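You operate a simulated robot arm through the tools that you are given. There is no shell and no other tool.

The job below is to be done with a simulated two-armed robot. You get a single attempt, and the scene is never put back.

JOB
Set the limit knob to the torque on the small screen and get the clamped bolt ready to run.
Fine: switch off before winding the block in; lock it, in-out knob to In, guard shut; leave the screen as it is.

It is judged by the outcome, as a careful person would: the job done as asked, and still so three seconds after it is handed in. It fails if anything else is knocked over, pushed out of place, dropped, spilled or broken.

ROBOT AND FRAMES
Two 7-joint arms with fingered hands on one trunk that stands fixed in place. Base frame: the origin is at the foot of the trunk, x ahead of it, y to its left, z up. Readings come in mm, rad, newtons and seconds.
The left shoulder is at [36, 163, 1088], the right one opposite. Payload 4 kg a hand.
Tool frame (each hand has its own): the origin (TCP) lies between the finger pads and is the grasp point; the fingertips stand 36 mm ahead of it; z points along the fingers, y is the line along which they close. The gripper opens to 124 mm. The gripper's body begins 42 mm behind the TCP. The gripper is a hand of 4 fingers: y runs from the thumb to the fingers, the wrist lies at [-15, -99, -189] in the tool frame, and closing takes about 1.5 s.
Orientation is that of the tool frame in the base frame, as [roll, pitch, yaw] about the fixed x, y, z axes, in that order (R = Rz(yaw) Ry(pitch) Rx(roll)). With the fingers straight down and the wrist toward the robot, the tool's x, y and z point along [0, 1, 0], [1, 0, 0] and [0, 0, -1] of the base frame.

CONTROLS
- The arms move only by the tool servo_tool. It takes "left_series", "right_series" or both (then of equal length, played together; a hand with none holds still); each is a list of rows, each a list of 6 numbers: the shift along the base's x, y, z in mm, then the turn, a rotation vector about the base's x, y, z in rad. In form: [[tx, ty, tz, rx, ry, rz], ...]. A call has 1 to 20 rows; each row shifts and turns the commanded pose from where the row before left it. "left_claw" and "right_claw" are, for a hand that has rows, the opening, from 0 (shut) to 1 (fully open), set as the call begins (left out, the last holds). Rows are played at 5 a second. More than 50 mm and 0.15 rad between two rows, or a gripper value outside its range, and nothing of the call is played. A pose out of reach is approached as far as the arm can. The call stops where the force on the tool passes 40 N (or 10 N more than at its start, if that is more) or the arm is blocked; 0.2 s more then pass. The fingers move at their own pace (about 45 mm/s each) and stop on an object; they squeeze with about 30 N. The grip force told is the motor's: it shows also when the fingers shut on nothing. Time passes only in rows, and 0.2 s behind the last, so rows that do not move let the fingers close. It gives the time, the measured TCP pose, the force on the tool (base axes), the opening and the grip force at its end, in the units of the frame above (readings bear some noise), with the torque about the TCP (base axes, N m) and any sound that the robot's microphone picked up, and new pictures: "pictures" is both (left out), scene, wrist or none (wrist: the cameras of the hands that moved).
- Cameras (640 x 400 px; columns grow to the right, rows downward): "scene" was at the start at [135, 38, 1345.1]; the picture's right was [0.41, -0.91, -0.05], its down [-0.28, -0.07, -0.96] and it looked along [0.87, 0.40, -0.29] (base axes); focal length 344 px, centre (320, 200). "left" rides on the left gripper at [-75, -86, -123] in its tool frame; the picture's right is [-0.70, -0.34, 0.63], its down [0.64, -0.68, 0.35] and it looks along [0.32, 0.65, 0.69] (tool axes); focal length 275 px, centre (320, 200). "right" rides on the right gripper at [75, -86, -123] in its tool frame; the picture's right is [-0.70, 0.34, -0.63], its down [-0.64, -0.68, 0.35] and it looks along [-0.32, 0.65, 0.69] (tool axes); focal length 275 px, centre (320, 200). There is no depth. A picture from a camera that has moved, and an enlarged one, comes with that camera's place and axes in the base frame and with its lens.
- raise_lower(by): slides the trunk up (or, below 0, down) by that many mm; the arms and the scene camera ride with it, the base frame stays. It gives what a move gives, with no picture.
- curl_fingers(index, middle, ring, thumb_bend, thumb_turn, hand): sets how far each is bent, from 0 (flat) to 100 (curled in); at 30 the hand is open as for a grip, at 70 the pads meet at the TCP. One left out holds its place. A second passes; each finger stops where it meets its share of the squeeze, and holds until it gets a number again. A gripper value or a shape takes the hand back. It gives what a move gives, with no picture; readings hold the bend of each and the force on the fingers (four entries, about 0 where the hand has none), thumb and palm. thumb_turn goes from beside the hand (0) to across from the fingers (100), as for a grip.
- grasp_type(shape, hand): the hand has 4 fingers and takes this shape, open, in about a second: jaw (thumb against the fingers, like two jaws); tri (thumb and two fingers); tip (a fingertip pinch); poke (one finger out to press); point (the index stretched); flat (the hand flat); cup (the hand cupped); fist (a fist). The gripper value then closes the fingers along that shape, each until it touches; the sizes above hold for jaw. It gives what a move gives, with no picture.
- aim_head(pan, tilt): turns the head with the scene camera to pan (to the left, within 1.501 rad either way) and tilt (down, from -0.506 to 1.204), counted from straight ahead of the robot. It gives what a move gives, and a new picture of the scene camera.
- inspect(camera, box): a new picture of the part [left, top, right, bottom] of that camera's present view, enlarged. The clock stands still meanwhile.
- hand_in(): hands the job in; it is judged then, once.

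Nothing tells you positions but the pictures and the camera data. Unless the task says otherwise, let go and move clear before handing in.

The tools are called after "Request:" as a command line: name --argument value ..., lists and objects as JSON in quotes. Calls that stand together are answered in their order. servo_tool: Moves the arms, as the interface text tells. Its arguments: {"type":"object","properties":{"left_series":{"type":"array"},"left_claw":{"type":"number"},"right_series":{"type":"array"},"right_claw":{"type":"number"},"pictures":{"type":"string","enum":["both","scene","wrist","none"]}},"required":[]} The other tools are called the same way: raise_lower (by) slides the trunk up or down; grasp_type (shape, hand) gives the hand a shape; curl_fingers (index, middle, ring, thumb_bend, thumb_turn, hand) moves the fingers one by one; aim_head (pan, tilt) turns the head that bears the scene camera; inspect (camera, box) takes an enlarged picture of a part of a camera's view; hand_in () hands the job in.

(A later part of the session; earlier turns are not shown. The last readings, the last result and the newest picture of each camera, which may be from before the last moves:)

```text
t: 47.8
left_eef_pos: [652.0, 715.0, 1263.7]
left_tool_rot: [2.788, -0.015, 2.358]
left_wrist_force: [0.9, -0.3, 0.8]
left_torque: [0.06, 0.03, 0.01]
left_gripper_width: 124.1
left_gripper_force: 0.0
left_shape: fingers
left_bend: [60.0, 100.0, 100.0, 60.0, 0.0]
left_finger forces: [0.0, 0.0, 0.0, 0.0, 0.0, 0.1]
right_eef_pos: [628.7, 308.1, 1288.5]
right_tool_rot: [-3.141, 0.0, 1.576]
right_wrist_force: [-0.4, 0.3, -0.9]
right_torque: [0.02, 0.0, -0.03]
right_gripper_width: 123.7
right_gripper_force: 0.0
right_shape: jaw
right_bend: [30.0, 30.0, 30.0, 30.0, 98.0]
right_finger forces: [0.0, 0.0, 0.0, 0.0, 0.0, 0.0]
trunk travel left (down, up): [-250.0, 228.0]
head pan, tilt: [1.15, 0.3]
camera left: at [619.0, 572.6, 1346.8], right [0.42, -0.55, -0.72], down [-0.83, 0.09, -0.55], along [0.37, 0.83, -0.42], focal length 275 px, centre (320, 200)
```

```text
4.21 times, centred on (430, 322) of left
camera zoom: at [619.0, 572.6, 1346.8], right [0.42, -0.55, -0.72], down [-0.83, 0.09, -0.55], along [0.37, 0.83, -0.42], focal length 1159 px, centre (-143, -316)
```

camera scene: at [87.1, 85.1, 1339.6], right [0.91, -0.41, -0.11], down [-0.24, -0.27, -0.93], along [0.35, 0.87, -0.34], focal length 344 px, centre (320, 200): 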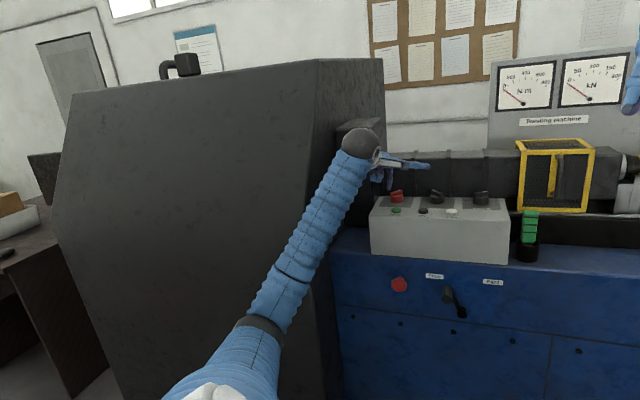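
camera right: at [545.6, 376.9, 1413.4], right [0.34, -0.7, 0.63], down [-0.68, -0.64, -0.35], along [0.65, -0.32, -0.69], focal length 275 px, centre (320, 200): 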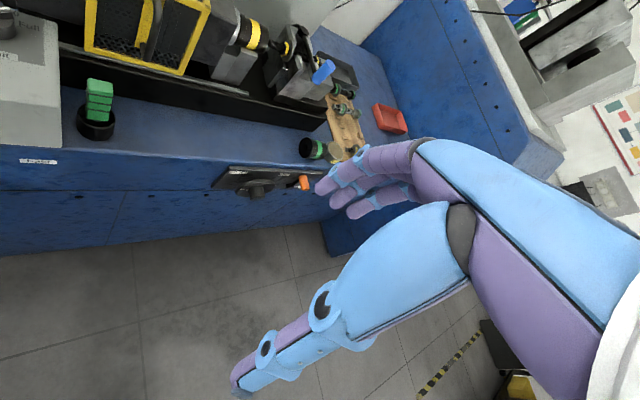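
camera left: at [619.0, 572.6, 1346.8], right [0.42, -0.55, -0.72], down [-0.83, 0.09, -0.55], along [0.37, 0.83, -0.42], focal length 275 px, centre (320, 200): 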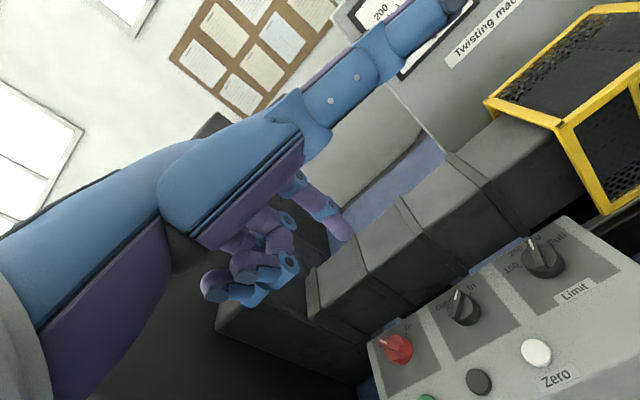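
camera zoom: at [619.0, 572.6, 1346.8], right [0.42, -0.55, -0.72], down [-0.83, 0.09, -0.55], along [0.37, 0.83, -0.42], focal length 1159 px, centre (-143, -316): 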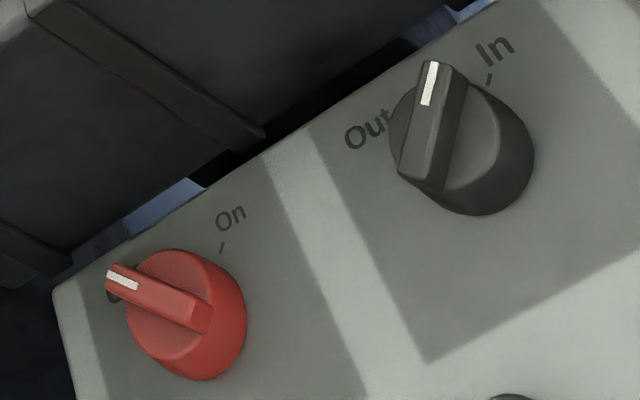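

All three box knobs are set: red Off, in-out In, Limit at 350 (pointer within about 2° of its mark). Next is the winding wheel. I'll clear the right hand to the right side, as its camera can watch from there, and aim the head at the wheel.

Request:
servo_tool --right_series '[[0, -45, 0, 0, 0, 0], [0, -45, 0, 0, 0, 0], [0, -45, 0, 0, 0, 0], [0, -45, 0, 0, 0, 0], [0, -45, 0, 0, 0, 0], [0, -45, 0, 0, 0, 0], [0, -45, 0, 0, 0, 0], [0, -45, 0, 0, 0, 0], [0, -45, 0, 0, 0, 0], [0, -45, 0, 0, 0, 0], [0, 0, 0, 0, 0, 0]]' --pictures "wrist"

Request:
aim_head --pan 0.2 --tilt 0.35

```text
t: 50.2
left_eef_pos: [651.1, 715.2, 1262.1]
left_tool_rot: [2.788, -0.015, 2.358]
left_wrist_force: [0.3, 1.4, -0.8]
left_torque: [-0.02, 0.0, -0.02]
left_gripper_width: 124.0
left_gripper_force: 0.1
left_shape: fingers
left_bend: [60.0, 100.0, 100.0, 60.0, 0.0]
left_finger forces: [0.0, 0.0, 0.0, 0.1, 0.0, 0.0]
right_eef_pos: [630.1, -139.7, 1287.9]
right_tool_rot: [-3.141, 0.002, 1.573]
right_wrist_force: [-0.4, -0.1, -0.5]
right_torque: [-0.03, -0.01, 0.03]
right_gripper_width: 124.0
right_gripper_force: 0.1
right_shape: jaw
right_bend: [30.0, 30.0, 30.0, 30.0, 98.0]
right_finger forces: [0.0, 0.0, 0.0, 0.0, 0.0, 0.0]
trunk travel left (down, up): [-250.0, 228.0]
head pan, tilt: [1.15, 0.3]
camera right: at [544.6, -64.5, 1412.3], right [0.34, -0.69, 0.63], down [-0.68, -0.65, -0.34], along [0.65, -0.31, -0.69], focal length 275 px, centre (320, 200)
```

right: 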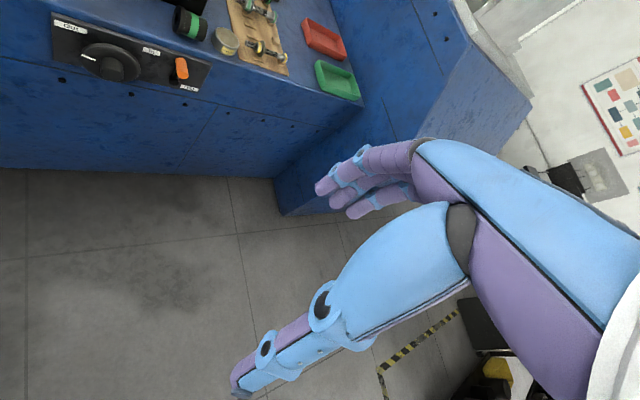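

```text
t: 51.4
left_eef_pos: [651.2, 713.0, 1263.4]
left_tool_rot: [2.785, -0.014, 2.358]
left_wrist_force: [-0.5, 0.3, -0.5]
left_torque: [-0.07, 0.02, 0.0]
left_gripper_width: 124.1
left_gripper_force: 0.2
left_shape: fingers
left_bend: [60.0, 100.0, 100.0, 60.0, 0.0]
left_finger forces: [0.1, 0.1, 0.1, 0.1, 0.0, 0.0]
right_eef_pos: [630.3, -141.0, 1289.0]
right_tool_rot: [-3.14, 0.001, 1.573]
right_wrist_force: [0.1, -0.4, 0.1]
right_torque: [0.02, 0.01, -0.01]
right_gripper_width: 123.5
right_gripper_force: 0.0
right_shape: jaw
right_bend: [30.0, 30.0, 30.0, 30.0, 98.0]
right_finger forces: [0.0, 0.0, 0.0, 0.1, 0.1, 0.0]
trunk travel left (down, up): [-250.0, 228.0]
head pan, tilt: [0.201, 0.351]
camera scene: at [139.5, 18.4, 1328.2], right [0.2, -0.98, -0.02], down [-0.45, -0.07, -0.89], along [0.87, 0.19, -0.46], focal length 344 px, centre (320, 200)
```

scene: 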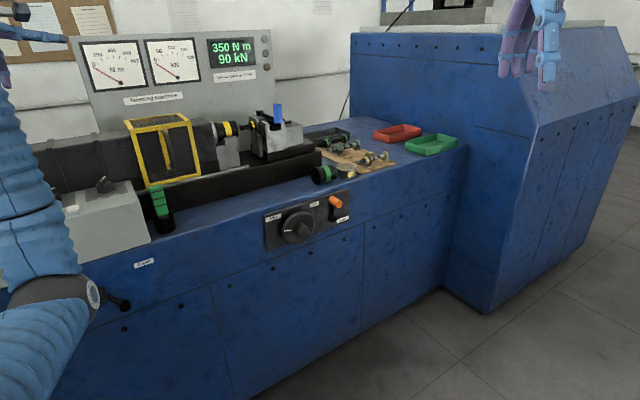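

Request:
inspect --camera "right" --box '[40, 5, 220, 105]'

Request:
inspect --camera "scene" --box '[255, 185, 360, 255]'

```text
3.56 times, centred on (130, 55) of right
camera zoom: at [544.6, -65.6, 1412.3], right [0.34, -0.69, 0.63], down [-0.68, -0.65, -0.35], along [0.65, -0.31, -0.69], focal length 979 px, centre (996, 716)
```

zoom: 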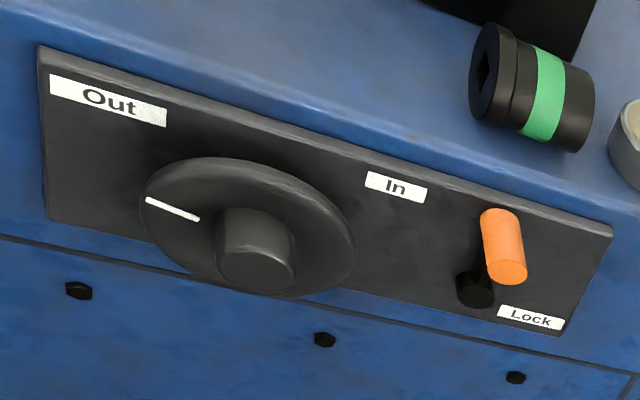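

```text
5.71 times, centred on (308, 220) of scene
camera zoom: at [139.5, 18.4, 1328.2], right [0.2, -0.98, -0.02], down [-0.45, -0.07, -0.89], along [0.87, 0.19, -0.46], focal length 1965 px, centre (391, 86)
```

zoom: 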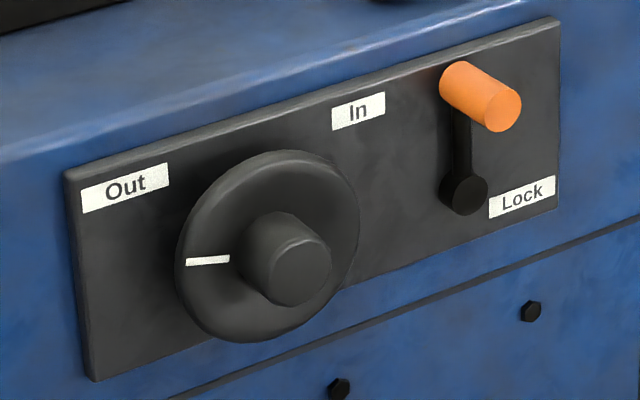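

The hub's front face is near (995, 256, 764); the wheel disc is about 110 mm across and the hub roughly 35 mm across, standing 30 mm proud. I'll set the left hand to jaw, bring it back in front of me, and tilt it to point along the bench normal.

Request:
grasp_type --shape "jaw" --hand "left"

Request:
servo_tool --left_series '[[-9, -38, -5, 0.086, -0.086, 0], [-9, -38, -5, 0.086, -0.086, 0], [-9, -38, -5, 0.086, -0.086, 0], [-9, -38, -10, 0.086, -0.086, 0], [-9, -38, -10, 0.086, -0.086, 0], [-9, -38, -10, 0.086, -0.086, 0], [-9, -38, -10, 0.086, -0.086, 0], [-9, -38, -10, 0.086, -0.086, 0], [-9, -38, -10, 0.086, -0.086, 0], [-9, -38, -10, 0.086, -0.086, 0], [0, 0, 0, 0, 0, 0]]' --pictures "both"

```text
t: 52.3
left_eef_pos: [651.8, 712.4, 1263.7]
left_tool_rot: [2.786, -0.016, 2.357]
left_wrist_force: [0.3, 0.0, 0.1]
left_torque: [-0.04, 0.01, 0.01]
left_gripper_width: 123.6
left_gripper_force: 0.1
left_shape: jaw
left_bend: [30.0, 30.0, 30.0, 30.0, 97.0]
left_finger forces: [0.0, 0.1, 0.0, 0.1, 0.0, 0.0]
right_eef_pos: [630.9, -141.0, 1288.0]
right_tool_rot: [-3.14, 0.0, 1.575]
right_wrist_force: [-1.3, -0.2, 0.9]
right_torque: [-0.02, 0.03, -0.01]
right_gripper_width: 123.7
right_gripper_force: 0.0
right_shape: jaw
right_bend: [30.0, 30.0, 30.0, 30.0, 98.0]
right_finger forces: [0.1, 0.1, 0.0, 0.1, 0.1, 0.0]
trunk travel left (down, up): [-250.0, 228.0]
head pan, tilt: [0.201, 0.351]
```

```text
t: 54.7
left_eef_pos: [559.2, 332.8, 1184.2]
left_tool_rot: [1.556, -0.003, 2.372]
left_wrist_force: [1.0, 0.4, -1.1]
left_torque: [-0.02, 0.0, 0.01]
left_gripper_width: 123.7
left_gripper_force: 0.0
left_shape: jaw
left_bend: [30.0, 30.0, 30.0, 30.0, 97.0]
left_finger forces: [0.0, 0.0, 0.1, 0.0, 0.0, 0.0]
right_eef_pos: [629.8, -139.4, 1289.2]
right_tool_rot: [3.142, 0.0, 1.574]
right_wrist_force: [-0.1, -0.6, 0.4]
right_torque: [-0.01, 0.01, 0.02]
right_gripper_width: 123.9
right_gripper_force: 0.0
right_shape: jaw
right_bend: [30.0, 30.0, 30.0, 30.0, 98.0]
right_finger forces: [0.0, 0.0, 0.0, 0.0, 0.1, 0.0]
trunk travel left (down, up): [-250.0, 228.0]
head pan, tilt: [0.201, 0.351]
camera scene: at [139.6, 18.9, 1328.6], right [0.2, -0.98, -0.02], down [-0.45, -0.07, -0.89], along [0.87, 0.19, -0.46], focal length 344 px, centre (320, 200)
camera left: at [528.7, 192.8, 1097.6], right [0.94, -0.02, -0.33], down [-0.22, 0.71, -0.67], along [0.25, 0.71, 0.66], focal length 275 px, centre (320, 200)
```

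scene: 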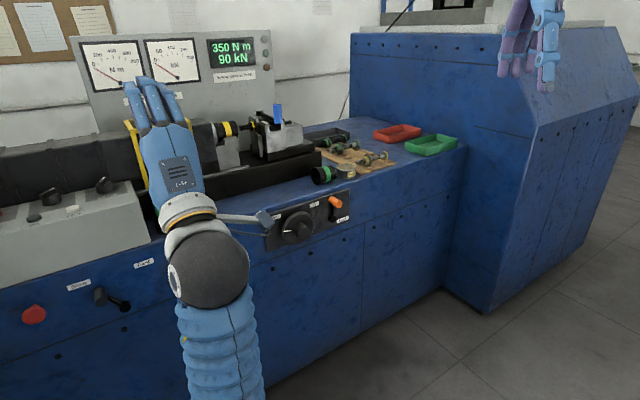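
left: 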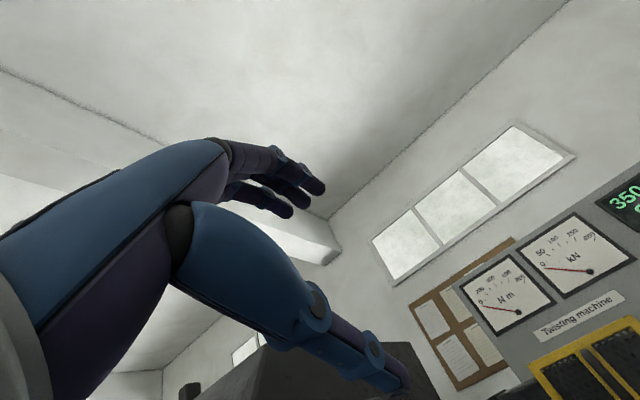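

The hand now points along the bench normal with the fingers above and thumb below. I'll lower the trunk so the shoulder comes level with the wheel.

Request:
raise_lower --by -240

Request:
aim_head --pan 0.25 --tilt 0.2

```text
t: 56.0
left_eef_pos: [586.1, 334.9, 1074.7]
left_tool_rot: [1.541, 0.018, 2.374]
left_wrist_force: [0.3, -0.3, 0.2]
left_torque: [0.02, 0.02, 0.02]
left_gripper_width: 123.6
left_gripper_force: 0.1
left_shape: jaw
left_bend: [30.0, 30.0, 30.0, 30.0, 97.0]
left_finger forces: [0.0, 0.0, 0.0, 0.0, 0.0, 0.0]
right_eef_pos: [632.3, -142.3, 1176.6]
right_tool_rot: [-3.137, -0.003, 1.574]
right_wrist_force: [-0.4, 0.0, 0.4]
right_torque: [0.0, 0.03, 0.02]
right_gripper_width: 123.7
right_gripper_force: 0.0
right_shape: jaw
right_bend: [30.0, 30.0, 30.0, 30.0, 98.0]
right_finger forces: [0.0, 0.0, 0.0, 0.0, 0.0, 0.1]
trunk travel left (down, up): [-142.0, 336.0]
head pan, tilt: [0.201, 0.351]
stopped: the arm was blocked; the commanded pose is now the measured one
```

```text
t: 56.8
left_eef_pos: [584.0, 334.0, 1077.5]
left_tool_rot: [1.538, 0.019, 2.375]
left_wrist_force: [-0.2, 0.2, 0.2]
left_torque: [0.01, 0.02, -0.01]
left_gripper_width: 124.1
left_gripper_force: 0.0
left_shape: jaw
left_bend: [30.0, 30.0, 30.0, 30.0, 97.0]
left_finger forces: [0.0, 0.1, 0.0, 0.0, 0.0, 0.0]
right_eef_pos: [629.2, -143.3, 1180.6]
right_tool_rot: [-3.139, 0.0, 1.574]
right_wrist_force: [0.4, 0.5, 0.5]
right_torque: [0.0, 0.06, 0.02]
right_gripper_width: 123.9
right_gripper_force: 0.1
right_shape: jaw
right_bend: [30.0, 30.0, 30.0, 30.0, 98.0]
right_finger forces: [0.0, 0.1, 0.1, 0.0, 0.0, 0.1]
trunk travel left (down, up): [-142.0, 336.0]
head pan, tilt: [0.25, 0.201]
camera scene: at [204.8, 22.4, 1204.2], right [0.24, -0.97, -0.07], down [-0.45, -0.05, -0.89], along [0.86, 0.24, -0.45], focal length 344 px, centre (320, 200)
```

scene: 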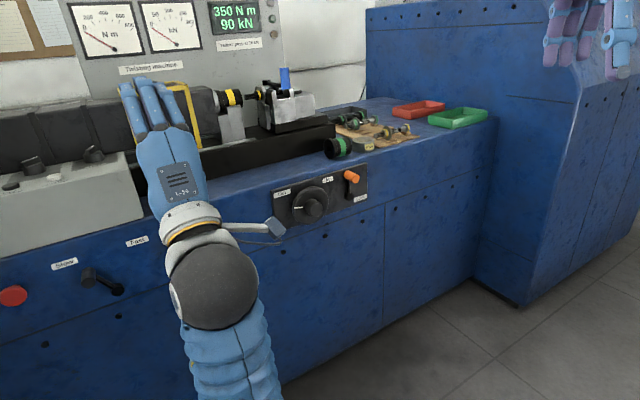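

Lowering was blocked part way and the trunk leaned, so an elbow probably met something. I'll raise again right away and look at the arms before trying otherwise.

Request:
raise_lower --by 90

Request:
aim_head --pan 0.6 --tilt 1.1

```text
t: 58.0
left_eef_pos: [574.2, 356.5, 1199.1]
left_tool_rot: [1.428, -0.037, 2.442]
left_wrist_force: [-1.1, 1.2, 0.1]
left_torque: [0.01, 0.0, 0.0]
left_gripper_width: 124.0
left_gripper_force: 0.0
left_shape: jaw
left_bend: [30.0, 30.0, 30.0, 30.0, 97.0]
left_finger forces: [0.1, 0.0, 0.1, 0.0, 0.1, 0.1]
right_eef_pos: [628.4, -143.4, 1273.3]
right_tool_rot: [3.141, -0.001, 1.575]
right_wrist_force: [-0.8, 0.7, -0.8]
right_torque: [0.02, 0.02, 0.0]
right_gripper_width: 123.6
right_gripper_force: 0.0
right_shape: jaw
right_bend: [30.0, 30.0, 30.0, 30.0, 98.0]
right_finger forces: [0.0, 0.0, 0.0, 0.1, 0.0, 0.1]
trunk travel left (down, up): [-233.0, 245.0]
head pan, tilt: [0.25, 0.201]
stopped: the arm was blocked; the commanded pose is now the measured one
```

```text
t: 59.2
left_eef_pos: [571.7, 356.7, 1198.4]
left_tool_rot: [1.429, -0.037, 2.443]
left_wrist_force: [-0.5, 0.2, -0.2]
left_torque: [0.02, -0.03, -0.02]
left_gripper_width: 123.9
left_gripper_force: 0.1
left_shape: jaw
left_bend: [30.0, 30.0, 30.0, 30.0, 97.0]
left_finger forces: [0.0, 0.0, 0.0, 0.0, 0.1, 0.0]
right_eef_pos: [627.5, -143.8, 1273.4]
right_tool_rot: [-3.141, 0.001, 1.574]
right_wrist_force: [-0.9, 0.0, -0.2]
right_torque: [0.0, 0.0, 0.0]
right_gripper_width: 123.9
right_gripper_force: 0.0
right_shape: jaw
right_bend: [30.0, 30.0, 30.0, 30.0, 98.0]
right_finger forces: [0.0, 0.0, 0.1, 0.0, 0.0, 0.1]
trunk travel left (down, up): [-233.0, 245.0]
head pan, tilt: [0.6, 1.1]
camera scene: at [100.4, 35.1, 1252.8], right [0.56, -0.83, -0.08], down [-0.79, -0.5, -0.34], along [0.24, 0.26, -0.94], focal length 344 px, centre (320, 200)
```

scene: 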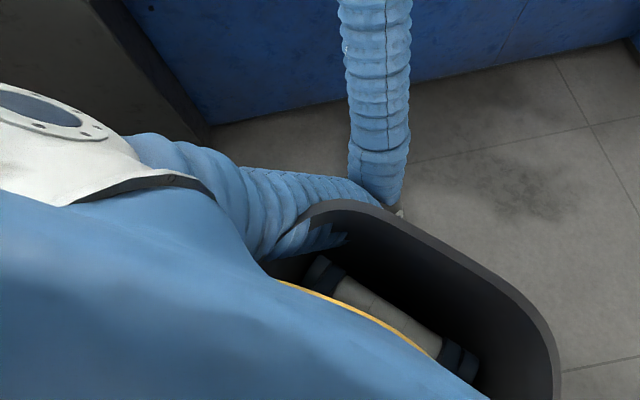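

The left upper arm had swung inward and its elbow met my own base housing. I'll move the hand outward and forward to free the elbow and straighten the arm before lowering again.

Request:
servo_tool --left_series '[[5, 25, 10, 0, 0, 0], [5, 25, 10, 0, 0, 0], [5, 25, 10, 0, 0, 0], [5, 25, 10, 0, 0, 0], [10, 25, 10, 0, 0, 0], [10, 25, 10, 0, 0, 0], [0, 0, 0, 0, 0, 0]]' --pictures "scene"

```text
t: 60.8
left_eef_pos: [613.6, 504.7, 1255.5]
left_tool_rot: [1.433, -0.035, 2.438]
left_wrist_force: [-0.4, 0.5, 0.0]
left_torque: [-0.01, 0.01, 0.03]
left_gripper_width: 124.2
left_gripper_force: 0.0
left_shape: jaw
left_bend: [30.0, 30.0, 30.0, 30.0, 97.0]
left_finger forces: [0.0, 0.0, 0.1, 0.1, 0.0, 0.1]
right_eef_pos: [626.2, -144.3, 1272.4]
right_tool_rot: [3.14, -0.001, 1.575]
right_wrist_force: [0.6, -0.6, -1.1]
right_torque: [0.03, -0.02, 0.04]
right_gripper_width: 123.8
right_gripper_force: 0.1
right_shape: jaw
right_bend: [30.0, 30.0, 30.0, 30.0, 98.0]
right_finger forces: [0.0, 0.0, 0.0, 0.0, 0.1, 0.0]
trunk travel left (down, up): [-233.0, 245.0]
head pan, tilt: [0.6, 1.1]
camera scene: at [100.3, 34.9, 1252.8], right [0.56, -0.83, -0.08], down [-0.79, -0.5, -0.34], along [0.24, 0.26, -0.94], focal length 344 px, centre (320, 200)
```

scene: 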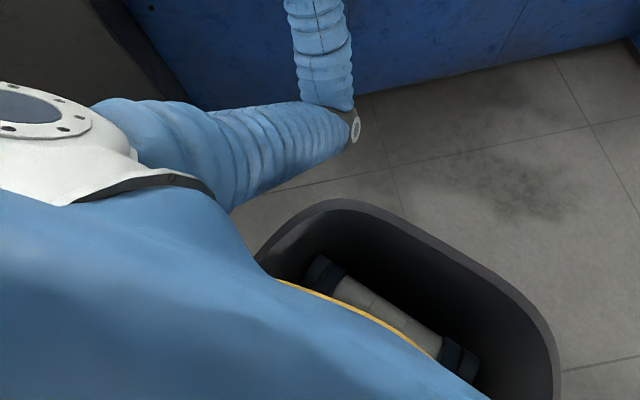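

The elbow is free now. I'll carry the left hand along the bench front toward the wheel with the arm stretched, level it, and move the right hand forward as well so its elbow clears too.

Request:
servo_tool --left_series '[[27, -34, -5, -0.0108, 0.0108, -0.009], [27, -34, -5, -0.0108, 0.0108, -0.009], [27, -34, -5, -0.0108, 0.0108, -0.009], [27, -34, -5, -0.0108, 0.0108, -0.009], [27, -34, -5, -0.0108, 0.0108, -0.009], [27, -34, -5, -0.0108, 0.0108, -0.009], [27, -34, -5, -0.0108, 0.0108, -0.009], [27, -34, -5, -0.0108, 0.0108, -0.009], [27, -34, -5, -0.0108, 0.0108, -0.009], [0, 0, 0, 0, 0, 0]]' --right_series '[[16, -4, 0, 0, 0, 0], [16, -4, 0, 0, 0, 0], [16, -4, 0, 0, 0, 0], [16, -4, 0, 0, 0, 0], [16, -4, 0, 0, 0, 0], [16, -4, 0, 0, 0, 0], [16, -4, 0, 0, 0, 0], [16, -4, 0, 0, 0, 0], [16, -4, 0, 0, 0, 0], [0, 0, 0, 0, 0, 0]]' --pictures "both"

```text
t: 63.0
left_eef_pos: [857.9, 196.1, 1213.9]
left_tool_rot: [1.571, -0.04, 2.351]
left_wrist_force: [0.8, 0.5, -0.6]
left_torque: [-0.01, 0.01, -0.02]
left_gripper_width: 123.9
left_gripper_force: 0.0
left_shape: jaw
left_bend: [30.0, 30.0, 30.0, 30.0, 98.0]
left_finger forces: [0.0, 0.1, 0.0, 0.0, 0.0, 0.0]
right_eef_pos: [771.0, -179.1, 1276.0]
right_tool_rot: [3.139, 0.0, 1.574]
right_wrist_force: [0.0, -0.2, -0.7]
right_torque: [0.0, -0.02, 0.02]
right_gripper_width: 124.1
right_gripper_force: 0.1
right_shape: jaw
right_bend: [30.0, 30.0, 30.0, 30.0, 98.0]
right_finger forces: [0.0, 0.0, 0.0, 0.0, 0.0, 0.1]
trunk travel left (down, up): [-233.0, 245.0]
head pan, tilt: [0.6, 1.1]
camera scene: at [99.9, 35.2, 1252.9], right [0.56, -0.83, -0.08], down [-0.79, -0.5, -0.34], along [0.24, 0.26, -0.94], focal length 344 px, centre (320, 200)
camera right: at [685.0, -104.0, 1399.5], right [0.34, -0.7, 0.63], down [-0.68, -0.65, -0.35], along [0.65, -0.31, -0.69], focal length 275 px, centre (320, 200)
camera left: at [821.1, 58.3, 1125.3], right [0.93, -0.04, -0.36], down [-0.23, 0.72, -0.66], along [0.29, 0.69, 0.66], focal length 275 px, centre (320, 200)
```

scene: 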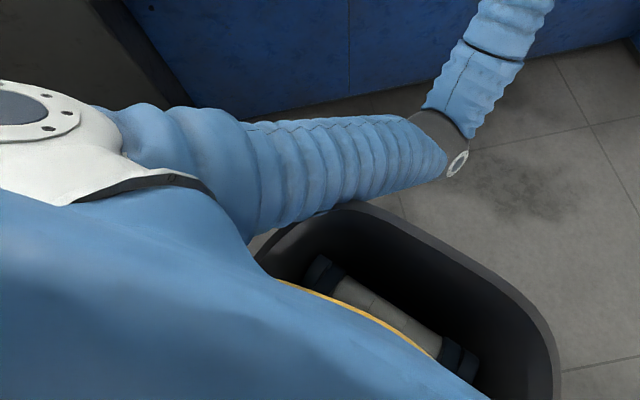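
right: 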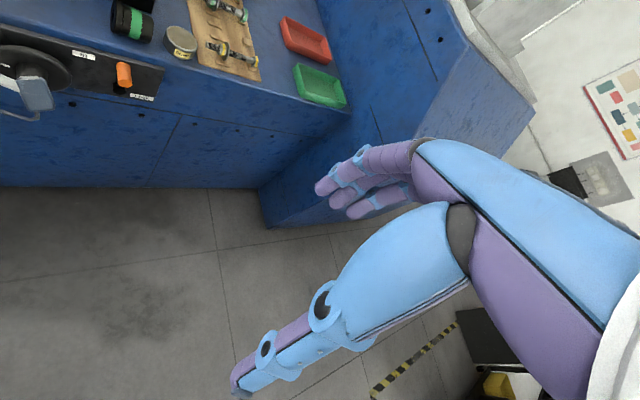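
left: 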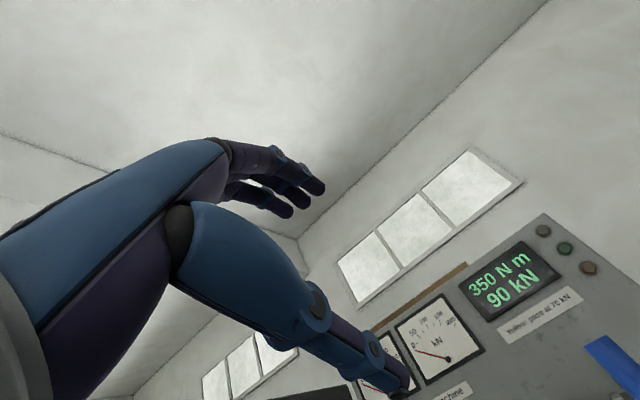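

The elbow sits close to my base housing, so I won't lower the trunk. Rolled so the wrist lies beside the hub rather than below it, the arm reaches the wheel from here. I'll roll the hand 45° clockwise and descend in front of the wheel.

Request:
aim_head --pan 0.2 --tilt 0.4

Request:
servo_tool --left_series '[[8, -2, -20, 0.0926, 0.0926, 0], [8, -2, -35, 0.0926, 0.0926, 0], [8, -2, -45, 0.0926, 0.0926, 0], [8, -2, -45, 0.0926, 0.0926, 0], [8, -2, -45, 0.0926, 0.0926, 0], [8, -2, -45, 0.0926, 0.0926, 0], [8, -2, -40, 0, 0, 0], [0, 0, 0, 0, 0, 0]]' --pictures "both"

```text
t: 64.1
left_eef_pos: [858.2, 196.8, 1213.7]
left_tool_rot: [1.571, -0.04, 2.351]
left_wrist_force: [-1.4, -0.3, 0.2]
left_torque: [0.01, -0.02, -0.02]
left_gripper_width: 124.2
left_gripper_force: 0.1
left_shape: jaw
left_bend: [30.0, 30.0, 30.0, 30.0, 98.0]
left_finger forces: [0.0, 0.0, 0.1, 0.0, 0.0, 0.0]
right_eef_pos: [770.9, -178.9, 1275.1]
right_tool_rot: [3.139, 0.0, 1.574]
right_wrist_force: [0.7, 0.7, -0.1]
right_torque: [-0.01, -0.01, -0.04]
right_gripper_width: 124.0
right_gripper_force: 0.0
right_shape: jaw
right_bend: [30.0, 30.0, 30.0, 30.0, 98.0]
right_finger forces: [0.0, 0.0, 0.0, 0.0, 0.0, 0.0]
trunk travel left (down, up): [-233.0, 245.0]
head pan, tilt: [0.201, 0.4]
camera scene: at [146.9, 17.9, 1303.3], right [0.2, -0.98, -0.03], down [-0.51, -0.08, -0.86], along [0.84, 0.18, -0.52], focal length 344 px, centre (320, 200)
```

scene: 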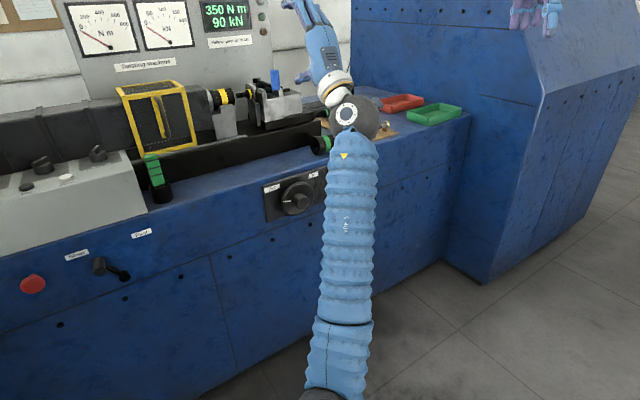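

```text
t: 65.9
left_eef_pos: [910.6, 189.2, 938.5]
left_tool_rot: [1.576, -0.828, 2.35]
left_wrist_force: [-0.3, 0.8, -0.2]
left_torque: [-0.04, -0.05, -0.02]
left_gripper_width: 123.9
left_gripper_force: 0.1
left_shape: jaw
left_bend: [30.0, 30.0, 30.0, 30.0, 98.0]
left_finger forces: [0.1, 0.0, 0.0, 0.0, 0.0, 0.0]
right_eef_pos: [771.3, -178.2, 1276.7]
right_tool_rot: [3.14, 0.0, 1.574]
right_wrist_force: [-0.4, -0.4, 0.0]
right_torque: [-0.02, 0.03, 0.01]
right_gripper_width: 123.9
right_gripper_force: 0.1
right_shape: jaw
right_bend: [30.0, 30.0, 30.0, 30.0, 98.0]
right_finger forces: [0.0, 0.0, 0.1, 0.1, 0.1, 0.0]
trunk travel left (down, up): [-233.0, 245.0]
head pan, tilt: [0.201, 0.4]
camera scene: at [146.6, 18.6, 1303.5], right [0.2, -0.98, -0.03], down [-0.51, -0.08, -0.86], along [0.84, 0.18, -0.52], focal length 344 px, centre (320, 200)
camera left: at [814.4, 109.5, 825.6], right [0.61, 0.29, -0.74], down [-0.42, 0.91, 0.01], along [0.68, 0.3, 0.67], focal length 275 px, centre (320, 200)
```

scene: 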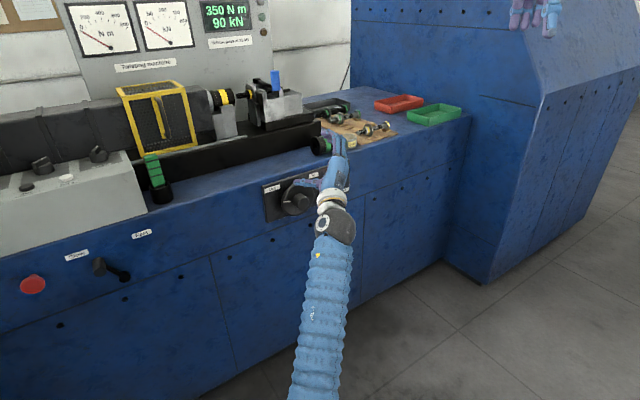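
left: 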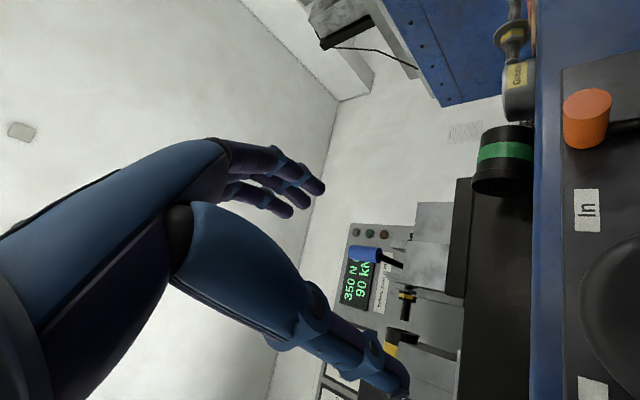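

The hand descends in front of the wheel without trouble. I'll go down to hub height, still about 70 mm short of the hub.

Request:
servo_tool --left_series '[[0, 0, -42, 0, 0, 0], [0, 0, -42, 0, 0, 0], [0, 0, -42, 0, 0, 0], [0, 0, -44, 0, 0, 0], [0, 0, 0, 0, 0, 0]]' --pictures "both"

Request:
inspect --camera "scene" --box '[240, 150, 400, 260]'

Request:
inspect --camera "right" --box '[0, 0, 200, 140]'

```text
t: 67.1
left_eef_pos: [910.5, 185.9, 767.4]
left_tool_rot: [1.575, -0.825, 2.35]
left_wrist_force: [-0.9, 0.3, -0.2]
left_torque: [0.02, 0.01, -0.02]
left_gripper_width: 124.0
left_gripper_force: 0.0
left_shape: jaw
left_bend: [30.0, 30.0, 30.0, 30.0, 98.0]
left_finger forces: [0.0, 0.0, 0.0, 0.0, 0.0, 0.1]
right_eef_pos: [771.1, -179.0, 1275.1]
right_tool_rot: [3.139, 0.001, 1.574]
right_wrist_force: [-0.9, 0.4, 0.6]
right_torque: [0.03, -0.01, -0.01]
right_gripper_width: 123.7
right_gripper_force: 0.0
right_shape: jaw
right_bend: [30.0, 30.0, 30.0, 30.0, 98.0]
right_finger forces: [0.0, 0.0, 0.1, 0.0, 0.0, 0.1]
trunk travel left (down, up): [-233.0, 245.0]
head pan, tilt: [0.201, 0.4]
camera scene: at [147.0, 18.0, 1303.4], right [0.2, -0.98, -0.03], down [-0.51, -0.08, -0.86], along [0.84, 0.18, -0.52], focal length 344 px, centre (320, 200)
camera left: at [814.6, 106.1, 655.0], right [0.61, 0.29, -0.74], down [-0.42, 0.91, 0.01], along [0.68, 0.3, 0.67], focal length 275 px, centre (320, 200)
```

scene: 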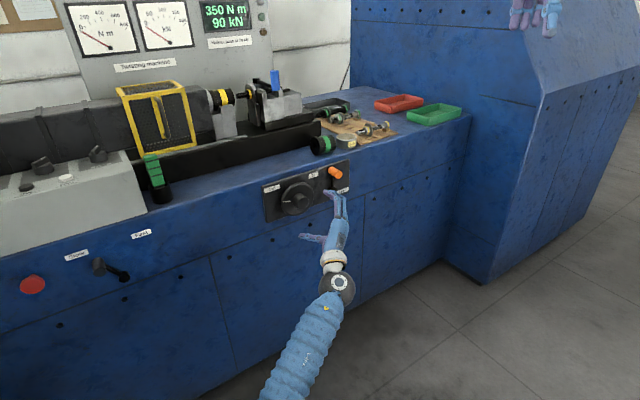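
left: 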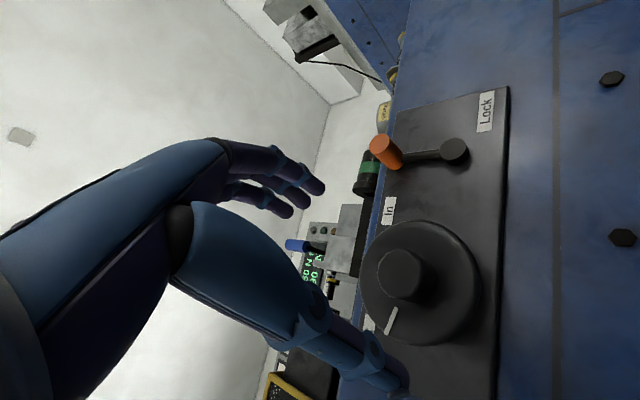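

```text
3.64 times, centred on (320, 205) of scene
camera zoom: at [147.0, 18.0, 1303.4], right [0.2, -0.98, -0.03], down [-0.51, -0.08, -0.86], along [0.84, 0.18, -0.52], focal length 1251 px, centre (320, 182)
```

zoom: 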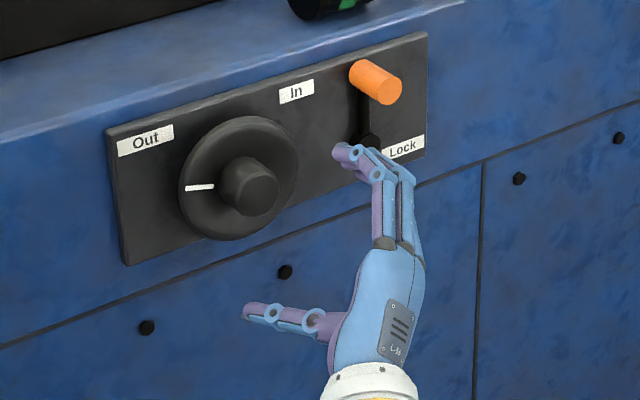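

```text
2.86 times, centred on (100, 70) of right
camera zoom: at [685.6, -104.1, 1398.9], right [0.34, -0.7, 0.63], down [-0.68, -0.65, -0.35], along [0.65, -0.31, -0.69], focal length 786 px, centre (949, 571)
```

zoom: 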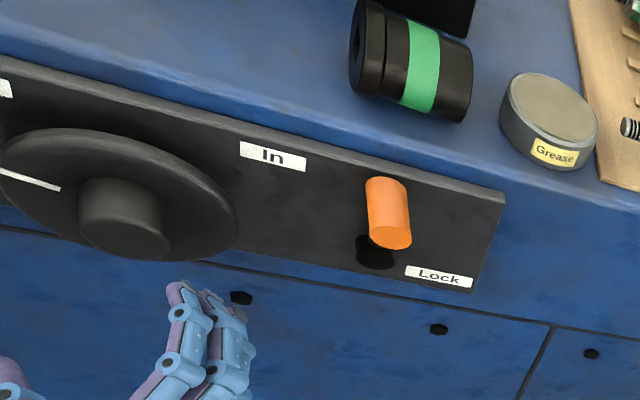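

The hub's face is near (987–995, 250–256, 764), so the wheel axis is at about z 764. I'll align and move forward along the normal until the fingertips surround the hub, just short of the disc.

Request:
servo_tool --left_series '[[16, 12.5, -1, 0, 0, 0], [16, 12.5, -1, 0, 0, 0], [15, 12.5, -1, 0, 0, 0], [15, 12.5, 0, 0, 0, 0], [0, 0, 0, 0, 0, 0]]' --pictures "none"

Request:
inspect --camera "scene" --box '[250, 150, 370, 240]'

Request:
inspect --camera "left" --box '[180, 80, 520, 400]'

Request:
inspect --camera "right" --box '[0, 0, 160, 140]'

```text
t: 68.3
left_eef_pos: [973.4, 235.5, 767.1]
left_tool_rot: [1.577, -0.826, 2.348]
left_wrist_force: [-0.2, 0.5, 0.3]
left_torque: [0.0, -0.02, -0.01]
left_gripper_width: 124.0
left_gripper_force: 0.1
left_shape: jaw
left_bend: [30.0, 30.0, 30.0, 30.0, 98.0]
left_finger forces: [0.0, 0.1, 0.1, 0.0, 0.1, 0.1]
right_eef_pos: [771.9, -179.6, 1276.1]
right_tool_rot: [3.14, -0.001, 1.575]
right_wrist_force: [-0.1, -0.5, 0.0]
right_torque: [0.02, -0.02, 0.03]
right_gripper_width: 123.5
right_gripper_force: 0.1
right_shape: jaw
right_bend: [30.0, 30.0, 30.0, 30.0, 98.0]
right_finger forces: [0.1, 0.0, 0.0, 0.0, 0.1, 0.1]
trunk travel left (down, up): [-233.0, 245.0]
head pan, tilt: [0.201, 0.4]
```

```text
4.44 times, centred on (310, 195) of scene
camera zoom: at [146.8, 17.9, 1303.4], right [0.2, -0.98, -0.03], down [-0.51, -0.08, -0.86], along [0.84, 0.18, -0.52], focal length 1528 px, centre (364, 222)
```

zoom: 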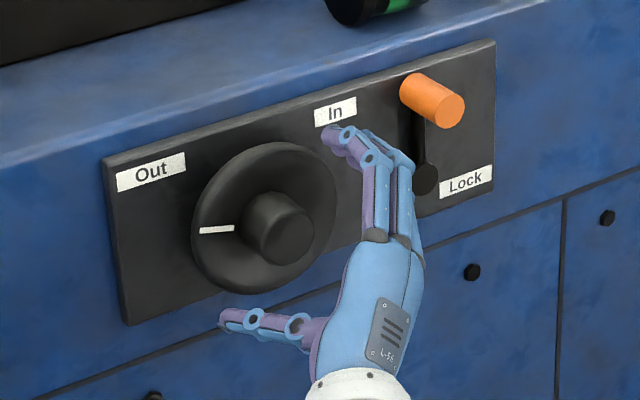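

```text
1.25 times, centred on (350, 240) of left
camera zoom: at [878.4, 157.6, 653.2], right [0.61, 0.29, -0.74], down [-0.42, 0.91, 0.01], along [0.68, 0.3, 0.67], focal length 344 px, centre (282, 150)
```

zoom: 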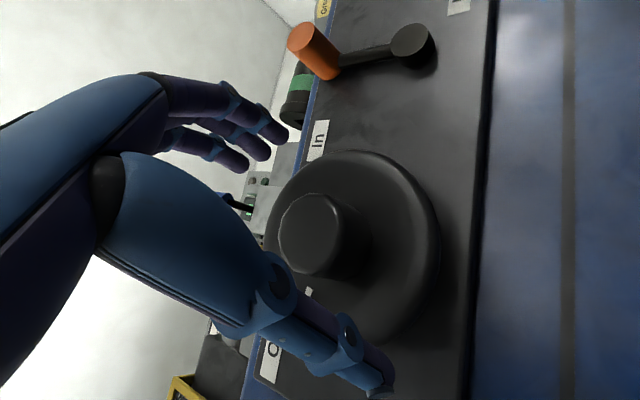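

```text
2.86 times, centred on (80, 70) of right
camera zoom: at [685.5, -104.3, 1399.0], right [0.34, -0.7, 0.63], down [-0.68, -0.65, -0.35], along [0.65, -0.31, -0.69], focal length 786 px, centre (1006, 571)
```

zoom: 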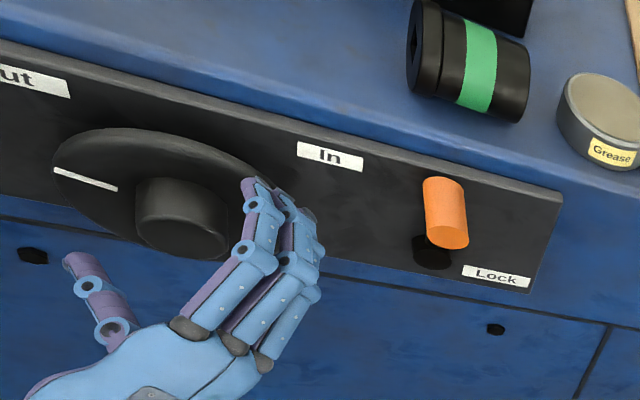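

The hub lies between thumb and fingers. I'll advance 7 mm more and close the grip on it.

Request:
servo_tool --left_series '[[5, 5, 0, 0, 0, 0], [0, 0, 0, 0, 0, 0]]' --pictures "none"

Request:
servo_tool --left_series '[[0, 0, 0, 0, 0, 0], [0, 0, 0, 0, 0, 0], [0, 0, 0, 0, 0, 0], [0, 0, 0, 0, 0, 0], [0, 0, 0, 0, 0, 0], [0, 0, 0, 0, 0, 0], [0, 0, 0, 0, 0, 0], [0, 0, 0, 0, 0, 0]]' --left_claw 0 --pictures "none"

Request:
inspect --camera "scene" --box '[250, 150, 370, 240]'

Request:
inspect --camera "left" --box '[180, 80, 520, 400]'

Request:
inspect --camera "right" --box '[0, 0, 160, 140]'

```text
t: 68.9
left_eef_pos: [979.9, 241.6, 765.3]
left_tool_rot: [1.576, -0.827, 2.35]
left_wrist_force: [-0.3, -0.2, 0.7]
left_torque: [0.03, -0.02, 0.03]
left_gripper_width: 123.7
left_gripper_force: 0.1
left_shape: jaw
left_bend: [30.0, 30.0, 30.0, 30.0, 98.0]
left_finger forces: [0.0, 0.1, 0.0, 0.1, 0.1, 0.0]
right_eef_pos: [772.0, -179.0, 1275.3]
right_tool_rot: [3.138, -0.001, 1.574]
right_wrist_force: [-0.1, 0.1, 0.4]
right_torque: [-0.01, 0.0, 0.01]
right_gripper_width: 124.0
right_gripper_force: 0.1
right_shape: jaw
right_bend: [30.0, 30.0, 30.0, 30.0, 98.0]
right_finger forces: [0.0, 0.0, 0.1, 0.0, 0.0, 0.0]
trunk travel left (down, up): [-233.0, 245.0]
head pan, tilt: [0.201, 0.4]
```

```text
t: 70.7
left_eef_pos: [978.8, 242.0, 765.3]
left_tool_rot: [1.576, -0.828, 2.347]
left_wrist_force: [-7.4, -1.9, -4.7]
left_torque: [-0.07, 0.01, 0.08]
left_gripper_width: 45.0
left_gripper_force: 29.8
left_shape: jaw
left_bend: [54.0, 56.0, 61.0, 57.0, 100.0]
left_finger forces: [15.3, 9.0, 0.0, 0.0, 30.9, 0.0]
right_eef_pos: [770.7, -179.4, 1276.2]
right_tool_rot: [3.139, 0.003, 1.576]
right_wrist_force: [-1.0, 0.4, 0.6]
right_torque: [-0.01, -0.01, 0.01]
right_gripper_width: 123.9
right_gripper_force: 0.0
right_shape: jaw
right_bend: [30.0, 30.0, 30.0, 30.0, 98.0]
right_finger forces: [0.1, 0.0, 0.0, 0.1, 0.0, 0.1]
trunk travel left (down, up): [-233.0, 245.0]
head pan, tilt: [0.201, 0.4]
```

```text
4.44 times, centred on (310, 195) of scene
camera zoom: at [146.8, 18.0, 1303.4], right [0.2, -0.98, -0.03], down [-0.51, -0.08, -0.86], along [0.84, 0.18, -0.52], focal length 1528 px, centre (364, 222)
```

zoom: 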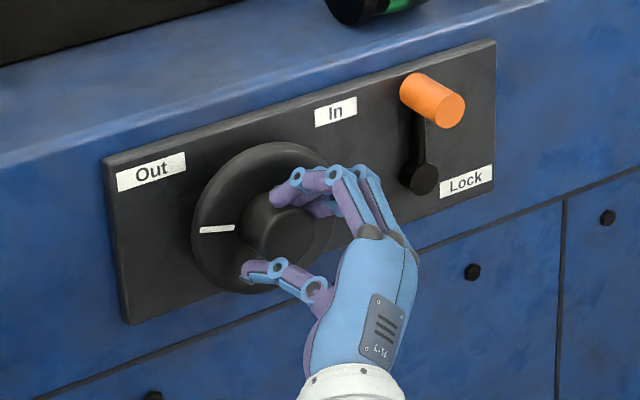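

```text
1.25 times, centred on (350, 240) of left
camera zoom: at [883.1, 162.5, 652.0], right [0.61, 0.29, -0.74], down [-0.42, 0.91, 0.01], along [0.68, 0.3, 0.67], focal length 344 px, centre (282, 150)
```

zoom: 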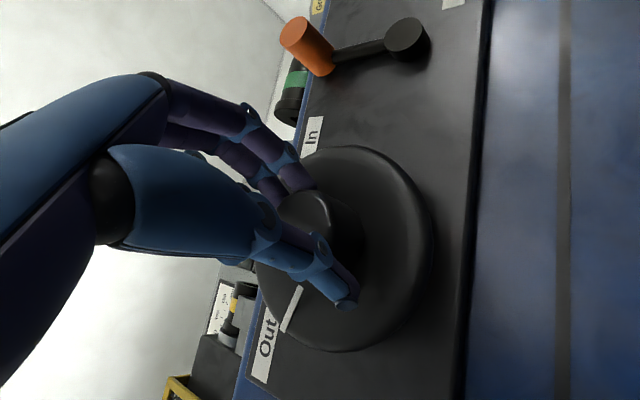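

```text
2.86 times, centred on (80, 70) of right
camera zoom: at [685.5, -104.0, 1398.9], right [0.34, -0.7, 0.63], down [-0.68, -0.65, -0.35], along [0.65, -0.31, -0.69], focal length 786 px, centre (1006, 571)
```

zoom: 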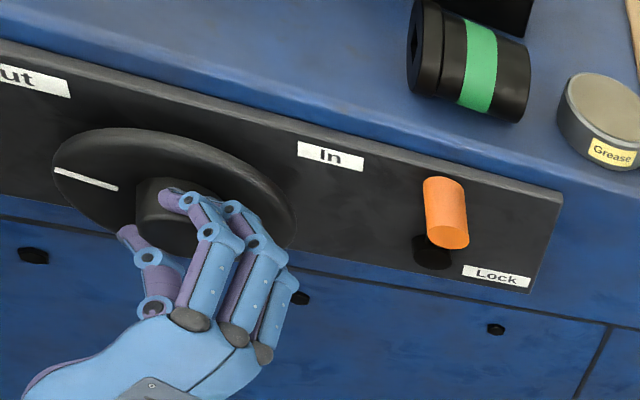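

Firm grip on the hub (45 mm wide). I'll turn it clockwise, starting with about 27°, and check the wheel follows.

Request:
servo_tool --left_series '[[0, 0, 0, 0.085, 0.085, 0], [0, 0, 0, 0.085, 0.085, 0], [0, 0, 0, 0.085, 0.085, 0], [0, 0, 0, 0.085, 0.085, 0], [0, 0, 0, 0, 0, 0]]' --left_claw 0 --pictures "none"

Request:
inspect --camera "scene" --box '[200, 60, 380, 250]'

Request:
inspect --camera "right" --box '[0, 0, 160, 140]'

```text
t: 71.9
left_eef_pos: [979.7, 240.9, 765.4]
left_tool_rot: [1.591, -1.306, 2.335]
left_wrist_force: [-14.0, 2.2, -7.7]
left_torque: [-0.19, 0.08, 0.26]
left_gripper_width: 45.2
left_gripper_force: 29.6
left_shape: jaw
left_bend: [54.0, 57.0, 61.0, 57.0, 99.0]
left_finger forces: [14.7, 7.8, 0.1, 0.1, 36.5, 0.1]
right_eef_pos: [770.6, -179.1, 1275.7]
right_tool_rot: [3.139, -0.001, 1.574]
right_wrist_force: [-0.2, 0.4, 1.1]
right_torque: [-0.04, -0.01, 0.01]
right_gripper_width: 123.6
right_gripper_force: 0.0
right_shape: jaw
right_bend: [30.0, 30.0, 30.0, 30.0, 98.0]
right_finger forces: [0.0, 0.1, 0.0, 0.1, 0.1, 0.0]
trunk travel left (down, up): [-233.0, 245.0]
head pan, tilt: [0.201, 0.4]
```

```text
2.11 times, centred on (290, 155) of scene
camera zoom: at [146.8, 18.3, 1303.4], right [0.2, -0.98, -0.03], down [-0.51, -0.08, -0.86], along [0.84, 0.18, -0.52], focal length 724 px, centre (383, 295)
```

zoom: 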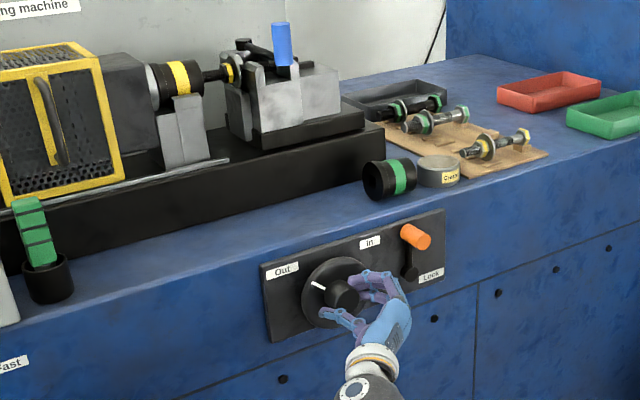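

```text
2.86 times, centred on (80, 70) of right
camera zoom: at [685.5, -103.7, 1398.9], right [0.34, -0.7, 0.63], down [-0.68, -0.65, -0.35], along [0.65, -0.31, -0.69], focal length 786 px, centre (1006, 571)
```

zoom: 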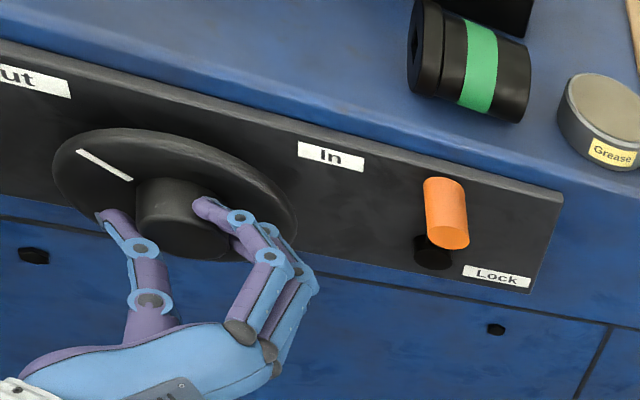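

The wheel follows and the bolt is moving toward the socket. I'll continue turning clockwise.

Request:
servo_tool --left_series '[[0, 0, 0, 0.085, 0.085, 0], [0, 0, 0, 0.085, 0.085, 0], [0, 0, 0, 0.085, 0.085, 0], [0, 0, 0, 0.085, 0.085, 0], [0, 0, 0, 0.085, 0.085, 0], [0, 0, 0, 0.085, 0.085, 0], [0, 0, 0, 0, 0, 0]]' --left_claw 0 --pictures "none"

Request:
inspect --camera "scene" --box '[200, 60, 380, 250]'

Request:
inspect --camera "right" --box '[0, 0, 160, 140]'

```text
t: 73.5
left_eef_pos: [978.9, 240.4, 765.7]
left_tool_rot: [-1.581, -1.11, -0.778]
left_wrist_force: [-12.9, 2.9, -5.1]
left_torque: [-0.15, 0.09, 0.34]
left_gripper_width: 44.6
left_gripper_force: 29.9
left_shape: jaw
left_bend: [54.0, 57.0, 61.0, 57.0, 97.0]
left_finger forces: [16.4, 7.7, 0.0, 0.0, 33.9, 0.0]
right_eef_pos: [771.1, -179.8, 1277.0]
right_tool_rot: [3.14, 0.001, 1.574]
right_wrist_force: [0.0, -0.7, -0.6]
right_torque: [0.01, 0.0, 0.03]
right_gripper_width: 123.9
right_gripper_force: 0.1
right_shape: jaw
right_bend: [30.0, 30.0, 30.0, 30.0, 98.0]
right_finger forces: [0.0, 0.1, 0.1, 0.0, 0.0, 0.0]
trunk travel left (down, up): [-233.0, 245.0]
head pan, tilt: [0.201, 0.4]
```

```text
2.11 times, centred on (290, 155) of scene
camera zoom: at [146.6, 18.3, 1303.4], right [0.2, -0.98, -0.03], down [-0.51, -0.08, -0.86], along [0.84, 0.18, -0.52], focal length 724 px, centre (383, 295)
```

zoom: 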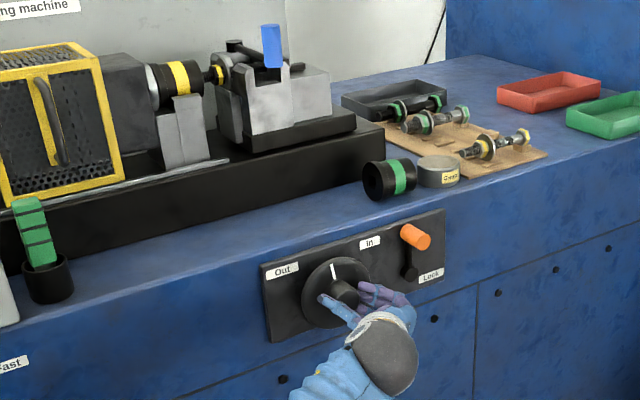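

```text
2.86 times, centred on (80, 70) of right
camera zoom: at [685.3, -103.8, 1399.1], right [0.34, -0.7, 0.63], down [-0.68, -0.65, -0.35], along [0.65, -0.31, -0.69], focal length 786 px, centre (1006, 571)
```

zoom: 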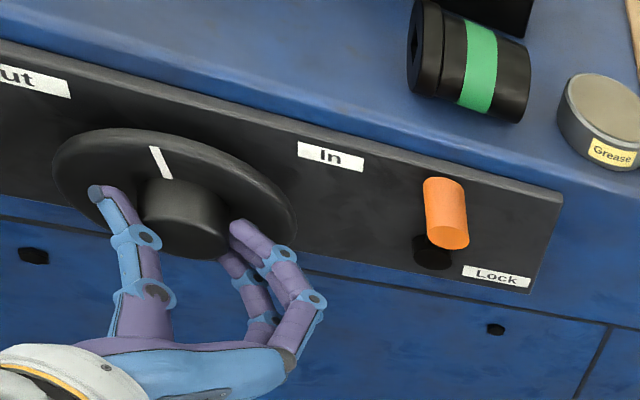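

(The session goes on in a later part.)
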